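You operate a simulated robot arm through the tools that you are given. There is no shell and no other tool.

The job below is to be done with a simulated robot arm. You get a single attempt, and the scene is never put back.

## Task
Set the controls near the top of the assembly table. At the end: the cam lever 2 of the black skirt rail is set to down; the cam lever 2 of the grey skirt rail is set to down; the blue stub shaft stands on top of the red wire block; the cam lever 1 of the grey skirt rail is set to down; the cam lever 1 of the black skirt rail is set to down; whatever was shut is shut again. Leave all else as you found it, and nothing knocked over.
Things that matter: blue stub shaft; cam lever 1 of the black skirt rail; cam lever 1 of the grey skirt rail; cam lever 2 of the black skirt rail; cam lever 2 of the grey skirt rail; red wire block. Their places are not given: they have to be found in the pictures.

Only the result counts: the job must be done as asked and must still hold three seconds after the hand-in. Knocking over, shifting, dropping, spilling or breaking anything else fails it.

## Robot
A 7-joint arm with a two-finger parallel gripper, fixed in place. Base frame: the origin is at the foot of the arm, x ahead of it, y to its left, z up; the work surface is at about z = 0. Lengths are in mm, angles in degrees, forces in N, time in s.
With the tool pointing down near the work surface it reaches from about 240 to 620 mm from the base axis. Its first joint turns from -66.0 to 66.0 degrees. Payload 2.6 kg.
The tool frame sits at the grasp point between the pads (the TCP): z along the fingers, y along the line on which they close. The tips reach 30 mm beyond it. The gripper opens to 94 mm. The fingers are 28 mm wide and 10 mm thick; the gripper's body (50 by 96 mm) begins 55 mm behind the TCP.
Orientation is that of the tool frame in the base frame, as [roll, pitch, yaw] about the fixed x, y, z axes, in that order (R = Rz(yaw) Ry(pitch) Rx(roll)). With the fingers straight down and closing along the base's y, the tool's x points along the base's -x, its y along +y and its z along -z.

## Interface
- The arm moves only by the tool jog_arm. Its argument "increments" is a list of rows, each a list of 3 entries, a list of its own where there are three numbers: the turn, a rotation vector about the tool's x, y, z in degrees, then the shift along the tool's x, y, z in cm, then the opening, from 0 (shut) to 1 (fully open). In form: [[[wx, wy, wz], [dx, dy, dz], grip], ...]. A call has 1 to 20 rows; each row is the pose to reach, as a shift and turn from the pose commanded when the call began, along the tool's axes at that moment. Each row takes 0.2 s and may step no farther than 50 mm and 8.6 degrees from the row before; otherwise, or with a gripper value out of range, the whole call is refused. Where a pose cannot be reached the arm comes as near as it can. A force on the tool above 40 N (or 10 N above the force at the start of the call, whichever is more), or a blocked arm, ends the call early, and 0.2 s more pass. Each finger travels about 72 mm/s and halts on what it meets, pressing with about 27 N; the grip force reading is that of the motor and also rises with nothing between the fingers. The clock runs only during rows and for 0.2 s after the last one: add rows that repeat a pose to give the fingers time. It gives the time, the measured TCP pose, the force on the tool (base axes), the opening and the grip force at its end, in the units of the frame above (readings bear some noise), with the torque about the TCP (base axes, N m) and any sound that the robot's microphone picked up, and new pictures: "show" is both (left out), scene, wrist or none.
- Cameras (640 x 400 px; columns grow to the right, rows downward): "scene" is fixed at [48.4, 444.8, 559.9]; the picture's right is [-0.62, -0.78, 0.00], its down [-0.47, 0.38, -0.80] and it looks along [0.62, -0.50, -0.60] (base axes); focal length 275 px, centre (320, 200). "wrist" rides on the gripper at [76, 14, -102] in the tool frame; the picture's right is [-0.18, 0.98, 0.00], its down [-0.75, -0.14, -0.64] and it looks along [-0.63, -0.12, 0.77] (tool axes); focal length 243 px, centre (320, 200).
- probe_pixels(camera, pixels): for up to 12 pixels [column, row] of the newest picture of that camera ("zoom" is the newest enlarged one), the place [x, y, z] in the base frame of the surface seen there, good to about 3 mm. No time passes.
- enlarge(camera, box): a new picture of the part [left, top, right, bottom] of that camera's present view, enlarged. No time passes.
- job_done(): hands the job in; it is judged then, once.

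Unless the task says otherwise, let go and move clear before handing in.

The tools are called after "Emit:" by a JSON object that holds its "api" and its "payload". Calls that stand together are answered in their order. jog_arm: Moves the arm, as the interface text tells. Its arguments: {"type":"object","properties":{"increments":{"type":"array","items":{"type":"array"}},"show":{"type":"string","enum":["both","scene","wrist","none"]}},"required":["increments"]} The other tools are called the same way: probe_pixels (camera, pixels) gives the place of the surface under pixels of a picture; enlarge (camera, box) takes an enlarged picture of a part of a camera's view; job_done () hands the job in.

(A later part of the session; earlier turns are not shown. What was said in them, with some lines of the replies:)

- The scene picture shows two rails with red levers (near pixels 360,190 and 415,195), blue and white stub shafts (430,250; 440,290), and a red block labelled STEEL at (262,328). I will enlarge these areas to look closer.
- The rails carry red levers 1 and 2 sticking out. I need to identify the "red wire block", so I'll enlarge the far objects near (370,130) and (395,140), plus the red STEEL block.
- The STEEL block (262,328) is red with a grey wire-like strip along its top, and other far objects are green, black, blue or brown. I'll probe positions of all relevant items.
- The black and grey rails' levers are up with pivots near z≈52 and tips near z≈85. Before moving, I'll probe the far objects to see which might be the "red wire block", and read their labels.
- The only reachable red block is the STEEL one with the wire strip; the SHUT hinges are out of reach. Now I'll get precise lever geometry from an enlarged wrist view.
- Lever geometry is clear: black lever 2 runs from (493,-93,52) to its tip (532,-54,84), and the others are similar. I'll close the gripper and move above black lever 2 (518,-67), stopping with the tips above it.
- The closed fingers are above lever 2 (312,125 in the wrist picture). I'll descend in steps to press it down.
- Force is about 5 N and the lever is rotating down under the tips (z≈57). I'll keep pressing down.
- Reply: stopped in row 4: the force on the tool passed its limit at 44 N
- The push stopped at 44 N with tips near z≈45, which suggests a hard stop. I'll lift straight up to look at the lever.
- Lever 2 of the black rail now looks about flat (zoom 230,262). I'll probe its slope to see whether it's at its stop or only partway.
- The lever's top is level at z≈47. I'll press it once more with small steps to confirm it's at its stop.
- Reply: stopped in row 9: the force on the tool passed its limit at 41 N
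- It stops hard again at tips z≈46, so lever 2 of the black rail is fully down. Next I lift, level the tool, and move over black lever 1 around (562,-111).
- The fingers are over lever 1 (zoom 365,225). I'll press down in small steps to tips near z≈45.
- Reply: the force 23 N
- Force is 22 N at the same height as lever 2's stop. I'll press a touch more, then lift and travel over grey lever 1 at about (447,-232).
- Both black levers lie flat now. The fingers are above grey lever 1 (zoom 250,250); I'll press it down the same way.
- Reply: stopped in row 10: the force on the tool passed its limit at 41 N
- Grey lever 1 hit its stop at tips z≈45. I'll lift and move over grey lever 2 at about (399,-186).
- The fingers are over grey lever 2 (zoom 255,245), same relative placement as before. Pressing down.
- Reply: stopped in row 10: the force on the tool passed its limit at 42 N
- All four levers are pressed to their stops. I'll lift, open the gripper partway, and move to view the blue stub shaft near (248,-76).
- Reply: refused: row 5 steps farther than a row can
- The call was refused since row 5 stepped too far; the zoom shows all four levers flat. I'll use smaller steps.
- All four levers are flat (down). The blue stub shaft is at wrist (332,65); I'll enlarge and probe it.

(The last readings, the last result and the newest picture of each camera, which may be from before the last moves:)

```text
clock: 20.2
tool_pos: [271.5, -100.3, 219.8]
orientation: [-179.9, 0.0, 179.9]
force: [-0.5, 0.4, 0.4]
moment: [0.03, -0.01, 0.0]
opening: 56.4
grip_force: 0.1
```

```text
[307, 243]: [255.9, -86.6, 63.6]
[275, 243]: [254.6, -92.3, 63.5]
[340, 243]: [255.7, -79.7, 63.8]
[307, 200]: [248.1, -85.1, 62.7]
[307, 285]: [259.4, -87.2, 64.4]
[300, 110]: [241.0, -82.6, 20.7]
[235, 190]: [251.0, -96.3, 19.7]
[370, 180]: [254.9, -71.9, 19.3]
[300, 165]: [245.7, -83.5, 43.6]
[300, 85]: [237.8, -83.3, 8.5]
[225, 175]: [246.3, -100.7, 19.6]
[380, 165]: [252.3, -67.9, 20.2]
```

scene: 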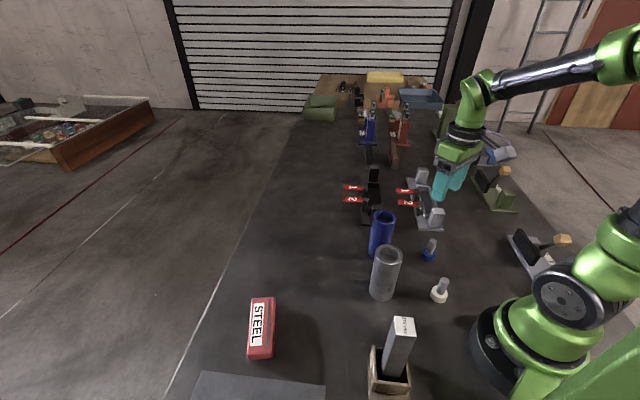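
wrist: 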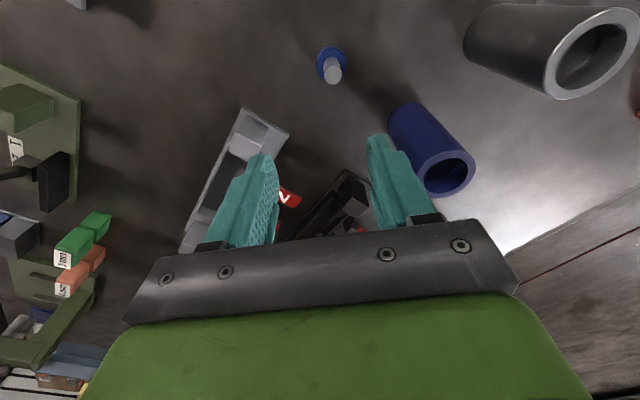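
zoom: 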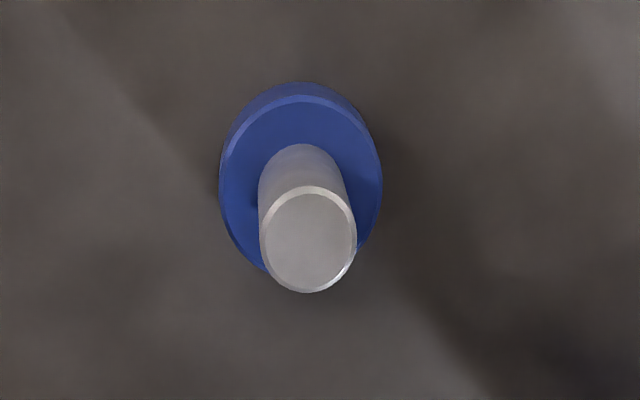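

The stub's pin top centre is about (255,-85,63), collar top at z≈20 with ~33 mm diameter. I'll align above it and lower to tips just above the pin for a check.

Emit:
{"api": "jog_arm", "payload": {"increments": [[[0, 0, 0], [1.65, 1.53, 0], 0.6], [[0, 0, 0], [1.65, 1.53, 4], 0.6], [[0, 0, 0], [1.65, 1.53, 8], 0.6], [[0, 0, 0], [1.65, 1.53, 11], 0.6], [[0, 0, 0], [1.65, 1.53, 11], 0.6]]}}

Emit:
{"api": "enlarge", "payload": {"camera": "wrist", "box": [220, 60, 420, 220]}}

Emit:
{"api": "enlarge", "payload": {"camera": "scene", "box": [390, 200, 480, 270]}}

```text
clock: 21.4
tool_pos: [254.0, -84.6, 109.7]
orientation: [-179.9, 0.0, 179.9]
force: [-0.4, 0.4, 0.1]
moment: [0.01, 0.04, -0.01]
opening: 56.4
grip_force: 0.0
```

scene: 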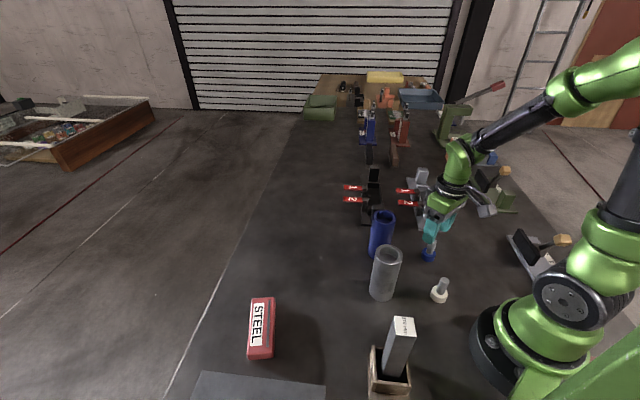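
wrist: 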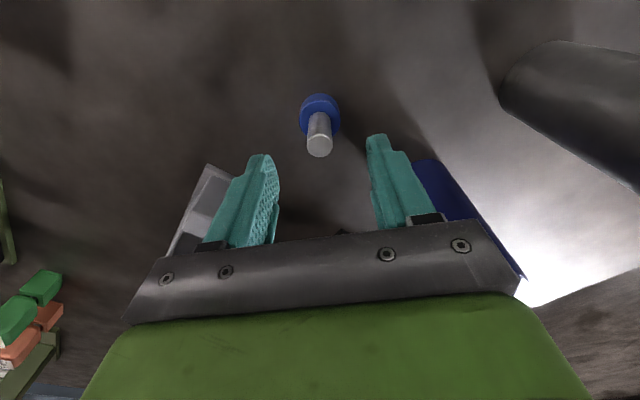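

```text
2.50 times, centred on (320, 140) of wrist
```

zoom: 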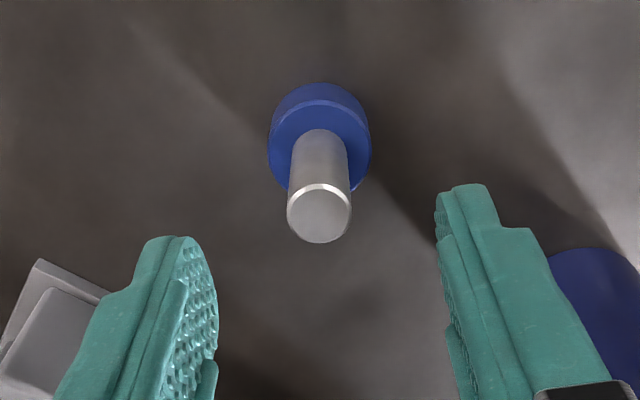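

```text
5.71 times, centred on (435, 235) of scene
```

zoom: 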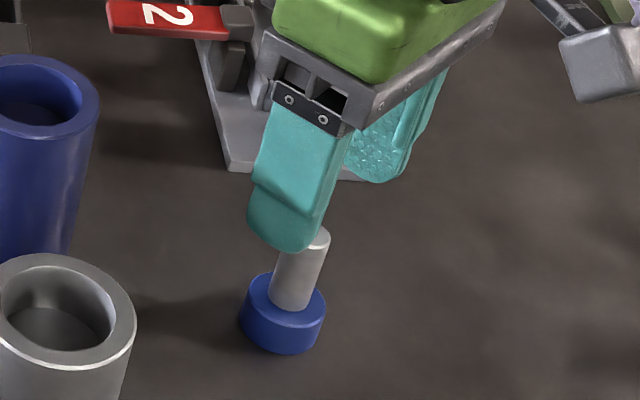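

The pin top (zoom 319,215) matches the tool axis projection exactly. I'll descend to TCP z≈58 and close on the pin.

Emit:
{"api": "jog_arm", "payload": {"increments": [[[0, 0, 0], [0, 0, 2], 0.6], [[0, 0, 0], [0, 0, 3.8], 0.6], [[0, 0, 0], [0, 0, 5.1], 0.6], [[0, 0, 0], [0, 0, 5.1], 0.6], [[0, 0, 0], [0, 0, 5.1], 0.3], [[0, 0, 0], [0, 0, 5.1], 0], [[0, 0, 0], [0, 0, 5.1], 0], [[0, 0, 0], [0, 0, 5.1], 0], [[0, 0, 0], [0, 0, 5.1], 0]]}}

Emit:
{"api": "enlarge", "payload": {"camera": "scene", "box": [390, 200, 480, 270]}}

```text
clock: 23.4
tool_pos: [253.5, -83.6, 59.2]
orientation: [-179.9, 0.0, 179.8]
force: [-0.2, 2.0, 2.4]
moment: [0.2, 0.0, 0.0]
opening: 16.6
grip_force: 27.5
```

scene: 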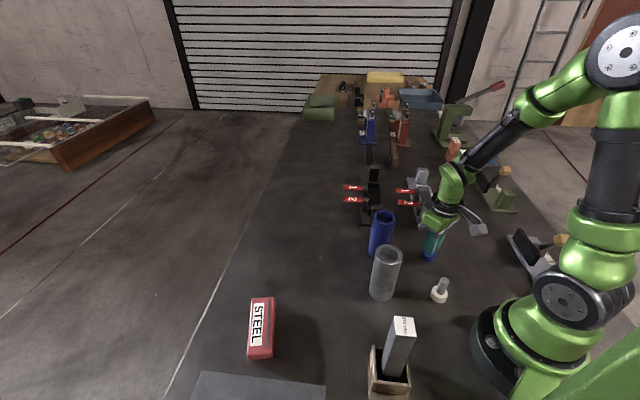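
wrist: 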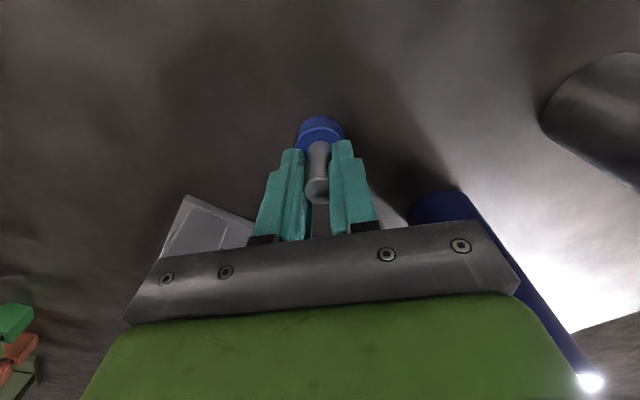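

```text
5.71 times, centred on (435, 235) of scene
```

zoom: 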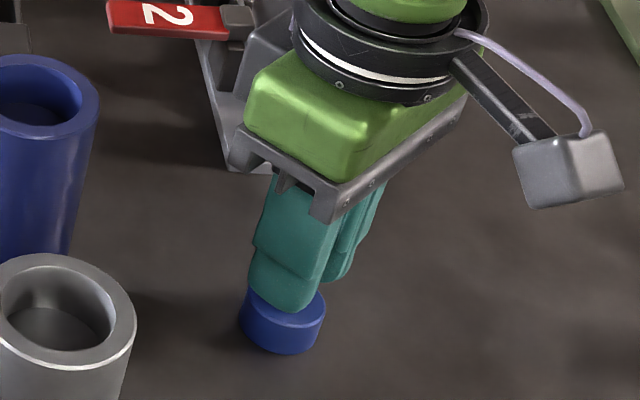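

The pin is gripped (opening 16.6 mm). Before transporting, I'll lift slightly and probe obstacles on the way and the red block's top.

Emit:
{"api": "jog_arm", "payload": {"increments": [[[0, 0, 0], [0, 0, -1], 0], [[0, 0, 0], [0, 0, -4], 0], [[0, 0, 0], [0, 0, -8], 0], [[0, 0, 0], [0, 0, -12], 0], [[0, 0, 0], [0, 0, -16], 0], [[0, 0, 0], [0, 0, -18], 0], [[0, 0, 0], [0, 0, -18], 0]]}}

Emit:
{"api": "probe_pixels", "payload": {"camera": "scene", "pixels": [[403, 324], [395, 322], [412, 335], [387, 250], [381, 213], [253, 299], [273, 299], [249, 356], [272, 346], [262, 320], [268, 320], [255, 340]]}}

Emit:
{"api": "enlarge", "payload": {"camera": "scene", "box": [215, 285, 305, 370]}}

```text
clock: 25.0
tool_pos: [253.7, -83.8, 239.2]
orientation: [-179.9, 0.0, 179.9]
force: [-0.2, 0.0, -1.7]
moment: [0.01, 0.05, 0.0]
opening: 16.9
grip_force: 27.1
```

scene: 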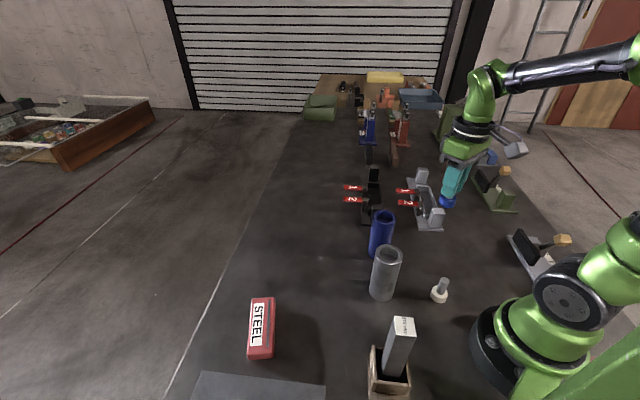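
wrist: 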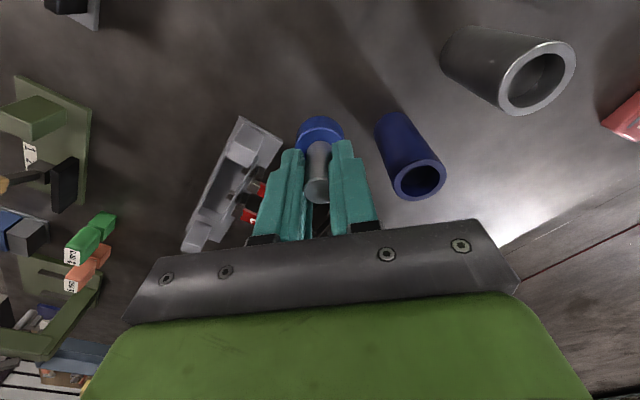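

```text
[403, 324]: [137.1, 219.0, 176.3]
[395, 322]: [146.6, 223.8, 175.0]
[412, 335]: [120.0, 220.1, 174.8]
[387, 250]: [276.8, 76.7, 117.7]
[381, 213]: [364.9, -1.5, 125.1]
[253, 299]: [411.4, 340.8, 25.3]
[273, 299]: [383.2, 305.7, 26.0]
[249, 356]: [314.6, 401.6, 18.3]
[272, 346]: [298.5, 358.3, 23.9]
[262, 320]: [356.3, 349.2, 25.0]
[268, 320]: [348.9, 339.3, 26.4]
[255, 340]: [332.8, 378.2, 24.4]
```

```text
4.71 times, centred on (260, 328) of scene
```

zoom: 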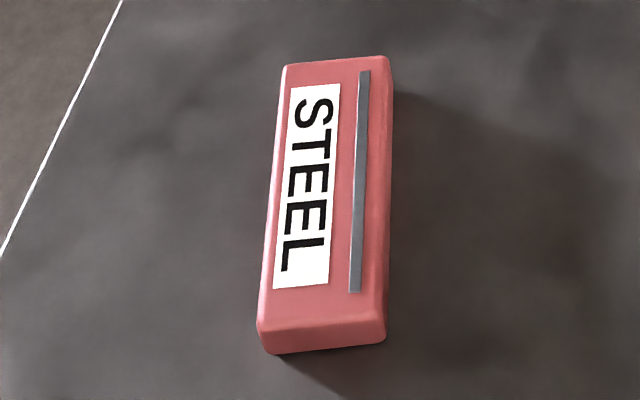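

The shaft is held and lifted to z≈239; the block's top centre is around (350,352,25). I'll carry it over at this height in steps, clear of the tubes (z≤125).

Emit:
{"api": "jog_arm", "payload": {"increments": [[[0, 0, 0], [-0.8, 3.6, 0], 0], [[0, 0, 0], [-1.6, 7.3, 0], 0], [[0, 0, 0], [-2.4, 10.9, 0], 0], [[0, 0, 0], [-3.2, 14.5, 0], 0], [[0, 0, 0], [-4.0, 18.2, 0], 0], [[0, 0, 0], [-4.8, 21.8, 0], 0], [[0, 0, 0], [-5.6, 25.4, 0], 0], [[0, 0, 0], [-6.4, 29.0, 0], 0], [[0, 0, 0], [-7.2, 32.7, 0], 0], [[0, 0, 0], [-8.0, 36.3, 0], 0], [[0, 0, 0], [-8.8, 39.9, 0], 0], [[0, 0, 0], [-9.6, 43.4, 0], 0], [[0, 0, 0], [-9.6, 43.4, 0], 0]]}}

Emit:
{"api": "enlarge", "payload": {"camera": "wrist", "box": [200, 0, 440, 200]}}

```text
clock: 27.8
tool_pos: [351.8, 349.8, 237.1]
orientation: [-179.9, 0.1, 179.9]
force: [-1.0, -0.4, -1.7]
moment: [0.0, 0.0, 0.0]
opening: 16.6
grip_force: 27.4
```

scene: 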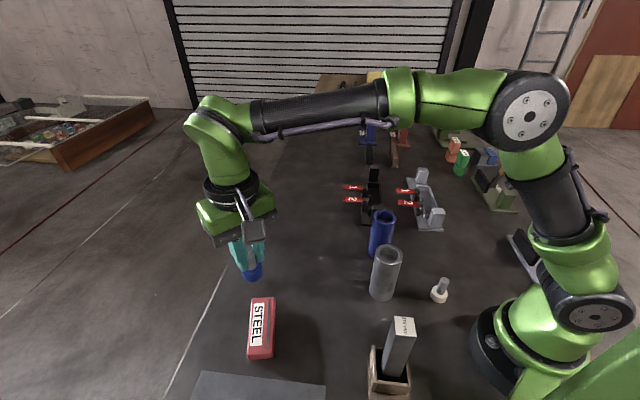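
wrist: 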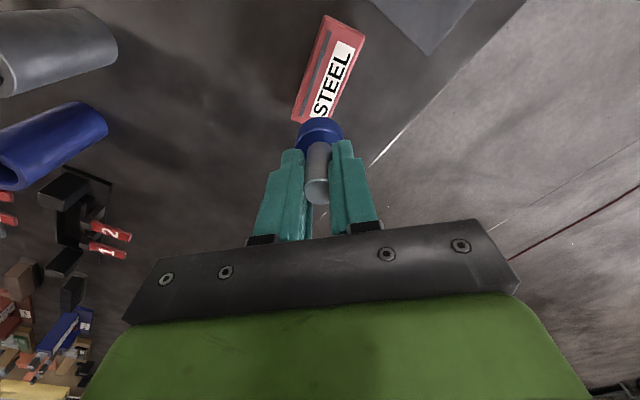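

```text
2.00 times, centred on (320, 100) of wrist
```

zoom: 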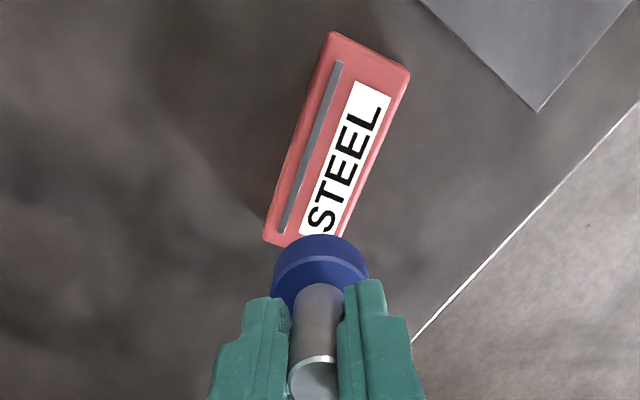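

I'm hovering above the block; its near end corners are visible at zoom (332,38), (405,75) and (268,238). I'll probe them to refine the block's centre.

Emit:
{"api": "probe_pixels", "payload": {"camera": "zoom", "pixels": [[336, 44], [400, 76], [276, 234], [368, 60], [335, 130], [345, 150], [300, 150], [375, 155], [310, 140], [350, 110], [325, 165], [290, 225]]}}

```text
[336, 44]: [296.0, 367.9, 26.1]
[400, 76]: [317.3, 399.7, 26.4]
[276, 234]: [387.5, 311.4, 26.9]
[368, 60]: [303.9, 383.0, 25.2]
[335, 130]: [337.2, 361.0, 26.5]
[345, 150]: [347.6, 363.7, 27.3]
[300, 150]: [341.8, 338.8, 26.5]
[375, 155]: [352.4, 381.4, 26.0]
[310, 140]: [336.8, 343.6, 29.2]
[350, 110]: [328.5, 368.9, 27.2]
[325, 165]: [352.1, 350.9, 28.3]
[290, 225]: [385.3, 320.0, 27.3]
```

The block's centre works out to about (352,354) with top z≈26.5. I'll shift 4 mm in y and descend until the stub's base is about 1 cm above the block.

Emit:
{"api": "jog_arm", "payload": {"increments": [[[0, 0, 0], [0, 0.4, 2], 0], [[0, 0, 0], [0, 0.4, 6], 0], [[0, 0, 0], [0, 0.4, 10], 0], [[0, 0, 0], [0, 0.4, 13], 0], [[0, 0, 0], [0, 0.4, 14], 0], [[0, 0, 0], [0, 0.4, 14], 0]]}}

Emit:
{"api": "enlarge", "payload": {"camera": "scene", "box": [200, 240, 320, 370]}}

Emit:
{"api": "enlarge", "payload": {"camera": "wrist", "box": [220, 40, 420, 220]}}

```text
clock: 29.2
tool_pos: [350.9, 352.9, 98.5]
orientation: [-179.9, -0.1, 179.9]
force: [-0.7, -0.5, -1.2]
moment: [-0.01, -0.01, -0.04]
opening: 16.7
grip_force: 26.6
```

scene: 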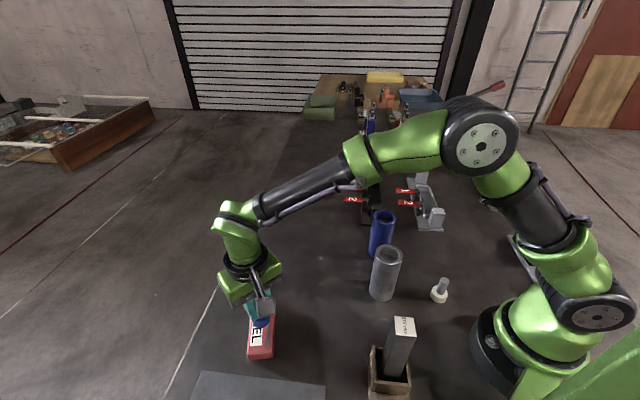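
wrist: 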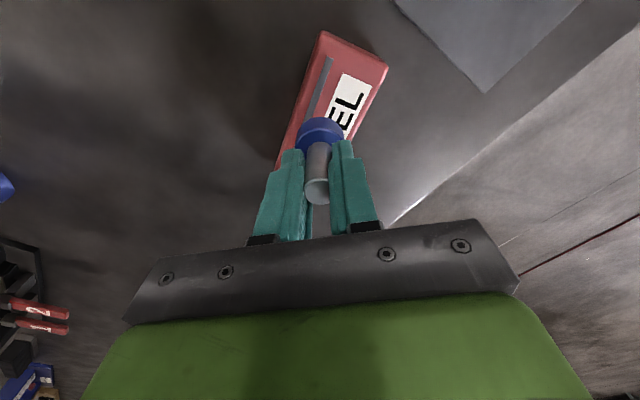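

```text
3.08 times, centred on (260, 305) of scene
```

zoom: 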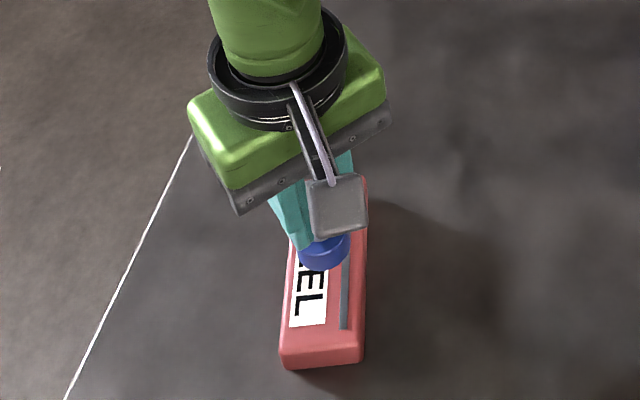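

```text
2.22 times, centred on (320, 130) of wrist
```

zoom: 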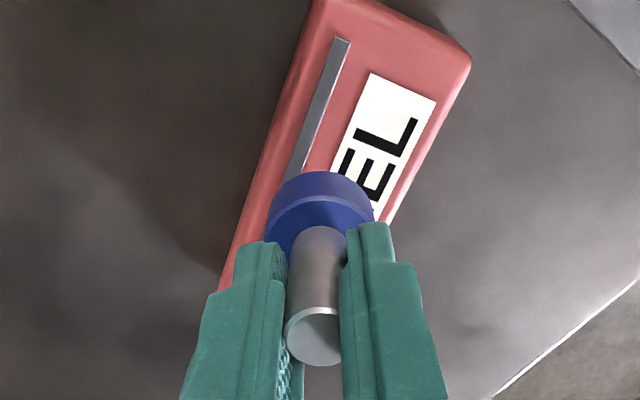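

The stub's base is ~12 mm above the block. The grey strip may be slightly raised, so I'll enlarge it to judge its height before setting down.

Emit:
{"api": "enlarge", "payload": {"camera": "wrist", "box": [280, 20, 400, 130]}}

Emit:
{"api": "enlarge", "payload": {"camera": "scene", "box": [240, 300, 285, 365]}}

```text
3.64 times, centred on (340, 75) of wrist
```

zoom: 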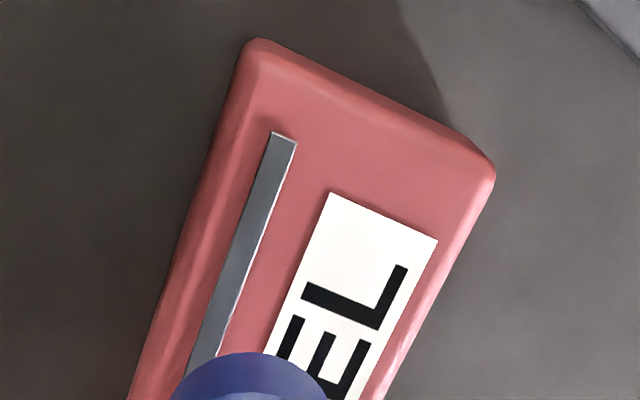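

```text
6.15 times, centred on (262, 332) of scene
```

zoom: 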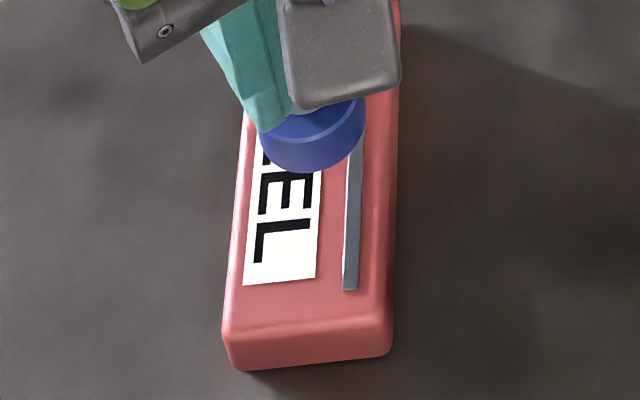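

The strip and label are only barely raised, so the centre is fine. I'll lower in small steps to contact, watching the force.

Emit:
{"api": "jog_arm", "payload": {"increments": [[[0, 0, 0], [0, 0, 0.5], 0], [[0, 0, 0], [0, 0, 0.8], 0], [[0, 0, 0], [0, 0, 1.0], 0], [[0, 0, 0], [0, 0, 1.1], 0], [[0, 0, 0], [0, 0, 1.1], 0]]}}

Emit:
{"api": "enlarge", "payload": {"camera": "scene", "box": [240, 300, 285, 365]}}

```text
clock: 30.4
tool_pos: [349.7, 352.3, 87.0]
orientation: [-179.8, -0.1, 179.8]
force: [0.0, 0.1, -0.1]
moment: [-0.01, 0.02, 0.0]
opening: 17.0
grip_force: 26.9
```

scene: 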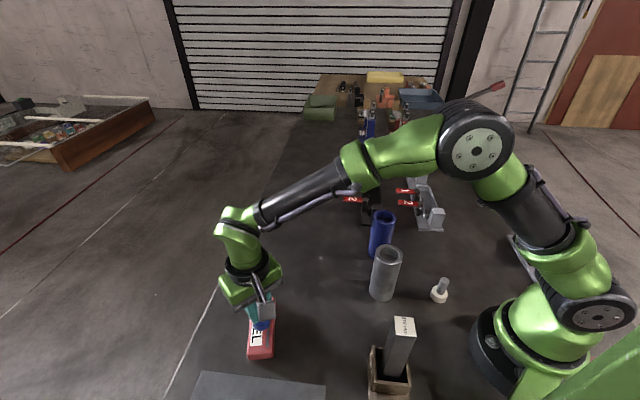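
wrist: 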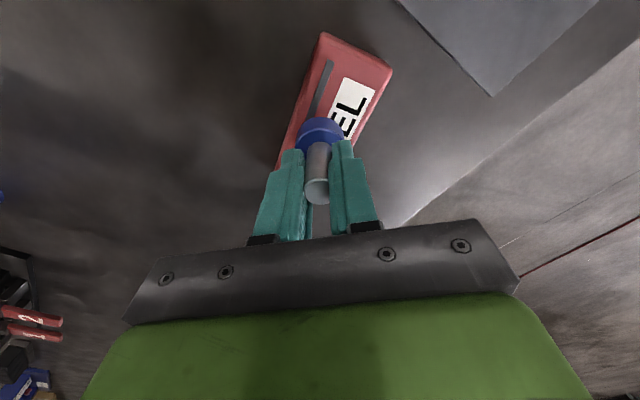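

```text
6.15 times, centred on (262, 332) of scene
```

zoom: 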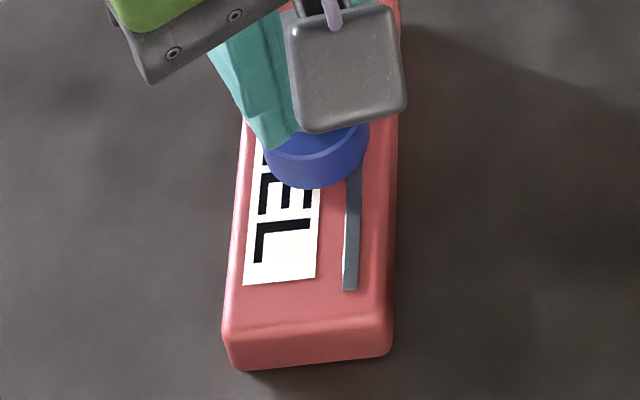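

The downward weight reading went from about -1.5 to -0.1 N, so contact is close. I'll go down another 2 mm in 1 mm steps.

Emit:
{"api": "jog_arm", "payload": {"increments": [[[0, 0, 0], [0, 0, 0.1], 0], [[0, 0, 0], [0, 0, 0.1], 0]], "show": "none"}}

```text
clock: 31.0
tool_pos: [350.2, 352.0, 86.8]
orientation: [-179.8, 0.0, 179.9]
force: [0.4, 0.4, -1.9]
moment: [0.0, -0.02, 0.01]
opening: 16.8
grip_force: 26.8
```

The force is -1.9 N, so it still hangs free. Continue down in 1 mm steps.

Emit:
{"api": "jog_arm", "payload": {"increments": [[[0, 0, 0], [0, 0, 0.1], 0], [[0, 0, 0], [0, 0, 0.1], 0]], "show": "none"}}

Emit:
{"api": "jog_arm", "payload": {"increments": [[[0, 0, 0], [0, 0, 0.1], 0], [[0, 0, 0], [0, 0, 0.1], 0]]}}

Emit:
{"api": "enlarge", "payload": {"camera": "scene", "box": [240, 300, 285, 365]}}

```text
clock: 31.6
tool_pos: [350.9, 353.3, 85.9]
orientation: [-179.9, -0.1, 179.9]
force: [0.4, -1.4, 0.1]
moment: [-0.02, -0.02, 0.03]
opening: 16.9
grip_force: 26.7
```

```text
clock: 32.2
tool_pos: [350.7, 353.1, 85.8]
orientation: [-180.0, 0.0, 179.9]
force: [-1.5, -1.4, 9.2]
moment: [-0.15, 0.1, -0.05]
opening: 16.8
grip_force: 27.3
```

scene: 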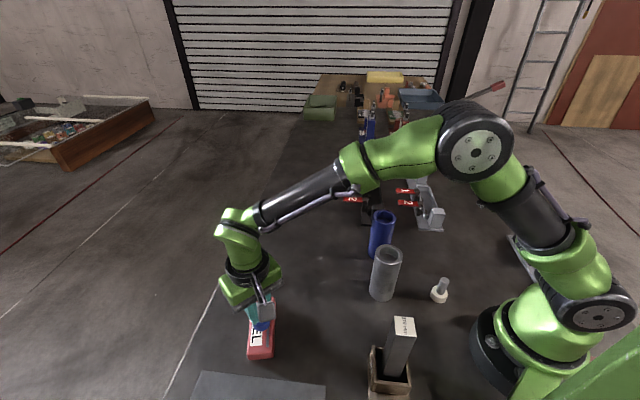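
wrist: 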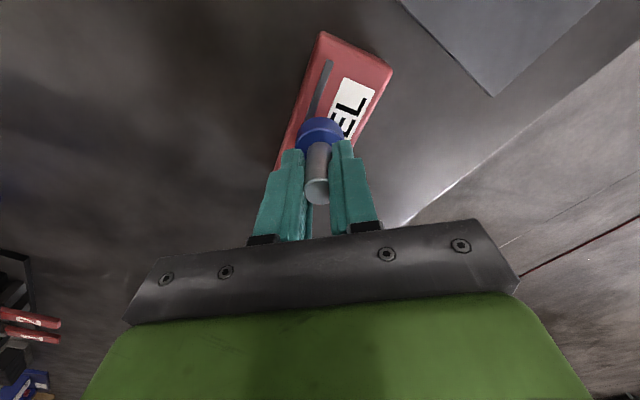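

```text
6.15 times, centred on (262, 332) of scene
```

zoom: 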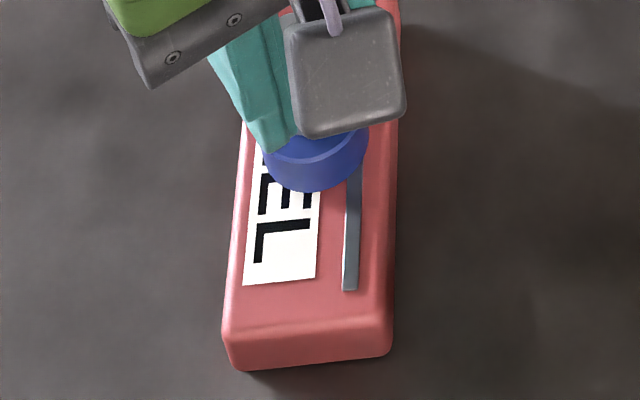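

Contact is clear (9 N up). I'll relieve half a millimetre and open the fingers gradually, then check that it stands.

Emit:
{"api": "jog_arm", "payload": {"increments": [[[0, 0, 0], [0, 0, -0.05], 0], [[0, 0, 0], [0, 0, -0.05], 0.18], [[0, 0, 0], [0, 0, -0.05], 0.2], [[0, 0, 0], [0, 0, -0.05], 0.25], [[0, 0, 0], [0, 0, -0.05], 0.32], [[0, 0, 0], [0, 0, -0.05], 0.4], [[0, 0, 0], [0, 0, -0.05], 0.4]]}}

Emit:
{"api": "enlarge", "payload": {"camera": "wrist", "box": [220, 40, 420, 220]}}

```text
clock: 33.8
tool_pos: [350.6, 353.6, 85.6]
orientation: [-180.0, 0.0, 179.9]
force: [0.5, -0.4, 0.6]
moment: [0.01, -0.01, 0.01]
opening: 37.9
grip_force: 0.1
```

scene: 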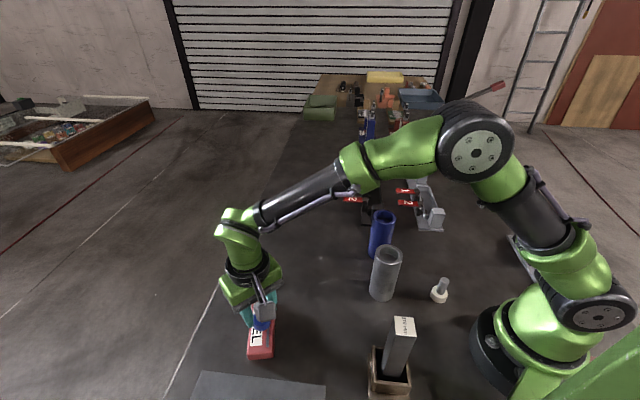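
wrist: 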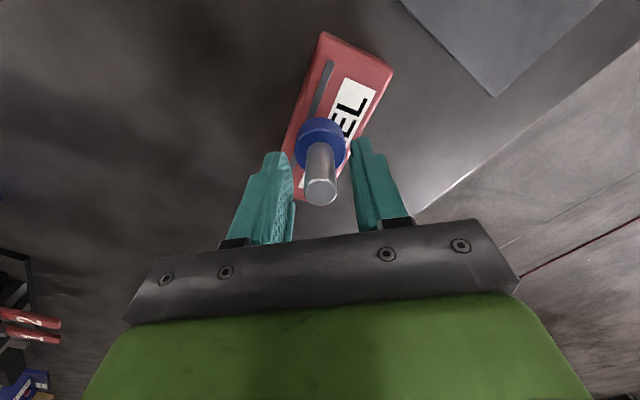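

```text
2.22 times, centred on (320, 130) of wrist
```

zoom: 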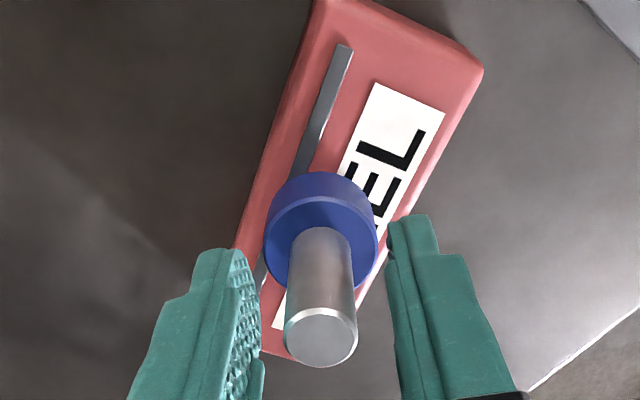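

The shaft stands upright on the block with fingers clear on both sides. I'll open slightly more and lift straight up.

Emit:
{"api": "jog_arm", "payload": {"increments": [[[0, 0, 0], [0, 0, 0], 0.55], [[0, 0, 0], [0, 0, 0], 0.55], [[0, 0, 0], [0, 0, -2], 0.55], [[0, 0, 0], [0, 0, -5], 0.55], [[0, 0, 0], [0, 0, -9], 0.55], [[0, 0, 0], [0, 0, -13], 0.55], [[0, 0, 0], [0, 0, -17], 0.55], [[0, 0, 0], [0, 0, -17], 0.55]]}}

Emit:
{"api": "enlarge", "payload": {"camera": "scene", "box": [200, 260, 320, 370]}}

Emit:
{"api": "enlarge", "payload": {"camera": "scene", "box": [320, 90, 530, 230]}}

```text
clock: 35.6
tool_pos: [352.1, 353.5, 254.5]
orientation: [-179.9, 0.0, 179.9]
force: [0.2, -0.5, 0.1]
moment: [-0.01, 0.02, 0.01]
opening: 51.9
grip_force: 0.1
```

scene: 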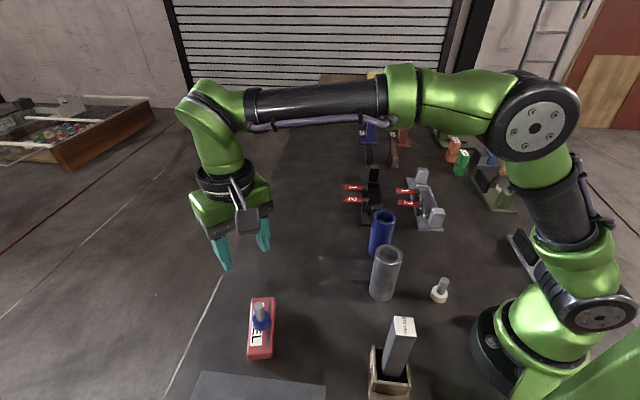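
wrist: 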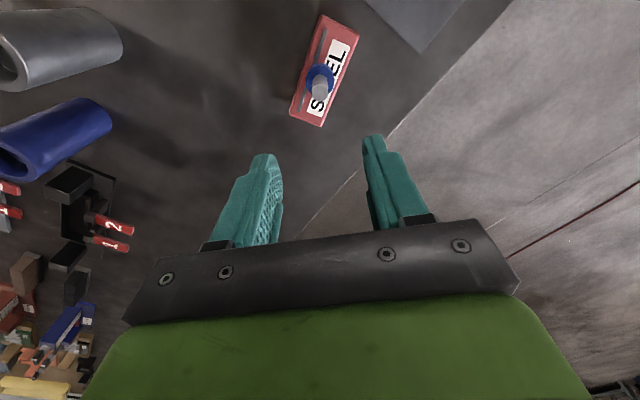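

```text
3.64 times, centred on (260, 315) of scene
```

zoom: 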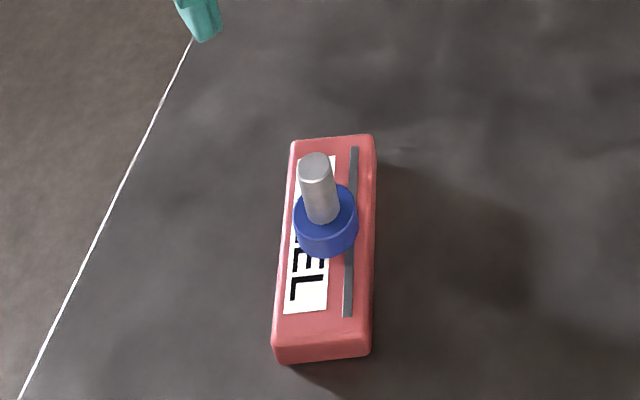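

```text
2.86 times, centred on (425, 160) of scene
```

zoom: 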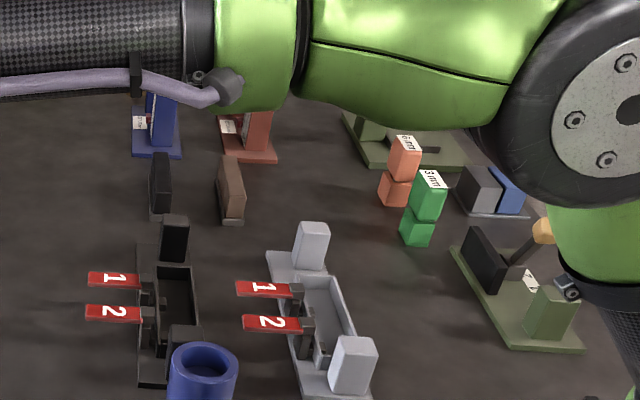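

The blue stub stands on the red block (scene 260,318) and all four levers look flat. I'll probe lever heights and slopes to confirm.

Emit:
{"api": "probe_pixels", "payload": {"camera": "zoom", "pixels": [[95, 278], [133, 281], [92, 311], [135, 315], [242, 287], [282, 291], [248, 321], [292, 325]]}}

Emit:
{"api": "probe_pixels", "payload": {"camera": "scene", "pixels": [[254, 300], [273, 300], [249, 352], [272, 350], [259, 306], [261, 318], [261, 325]]}}

```text
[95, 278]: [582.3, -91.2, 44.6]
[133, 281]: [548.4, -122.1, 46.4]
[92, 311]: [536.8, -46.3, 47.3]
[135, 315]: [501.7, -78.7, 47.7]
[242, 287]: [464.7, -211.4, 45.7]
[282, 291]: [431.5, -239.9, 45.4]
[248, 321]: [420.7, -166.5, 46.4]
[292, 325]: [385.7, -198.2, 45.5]
```

```text
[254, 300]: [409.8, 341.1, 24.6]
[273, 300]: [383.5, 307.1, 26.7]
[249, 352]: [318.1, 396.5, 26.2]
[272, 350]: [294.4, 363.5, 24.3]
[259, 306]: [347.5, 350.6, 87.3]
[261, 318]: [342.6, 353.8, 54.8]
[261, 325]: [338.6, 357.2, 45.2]
```

Levers are all level at z≈46, the block is where it was, and the stub stands upright with its top at z≈88. The gripper is clear, so I'm handing in.

Emit:
{"api": "job_done", "payload": {}}

```text
The job is handed in.
```

I finished the job and handed it in, with the gripper open and clear of everything.

- **Levers:** cam levers 1 and 2 on both the black and grey skirt rails are down. I pressed each one to its stop, and all four now lie level at about z = 46 mm.
- **Blue stub shaft:** it stands upright near the middle of the red block, with its top at about z = 88 mm. The block has not moved.
- **Which block:** nothing in the scene is labelled "wire block". I took it to be the red block marked STEEL, which has a grey wire-like strip along its top and is the only red block within reach.
- **Everything else:** I opened nothing, so there was nothing to shut again. The last pictures show nothing knocked over or shifted.
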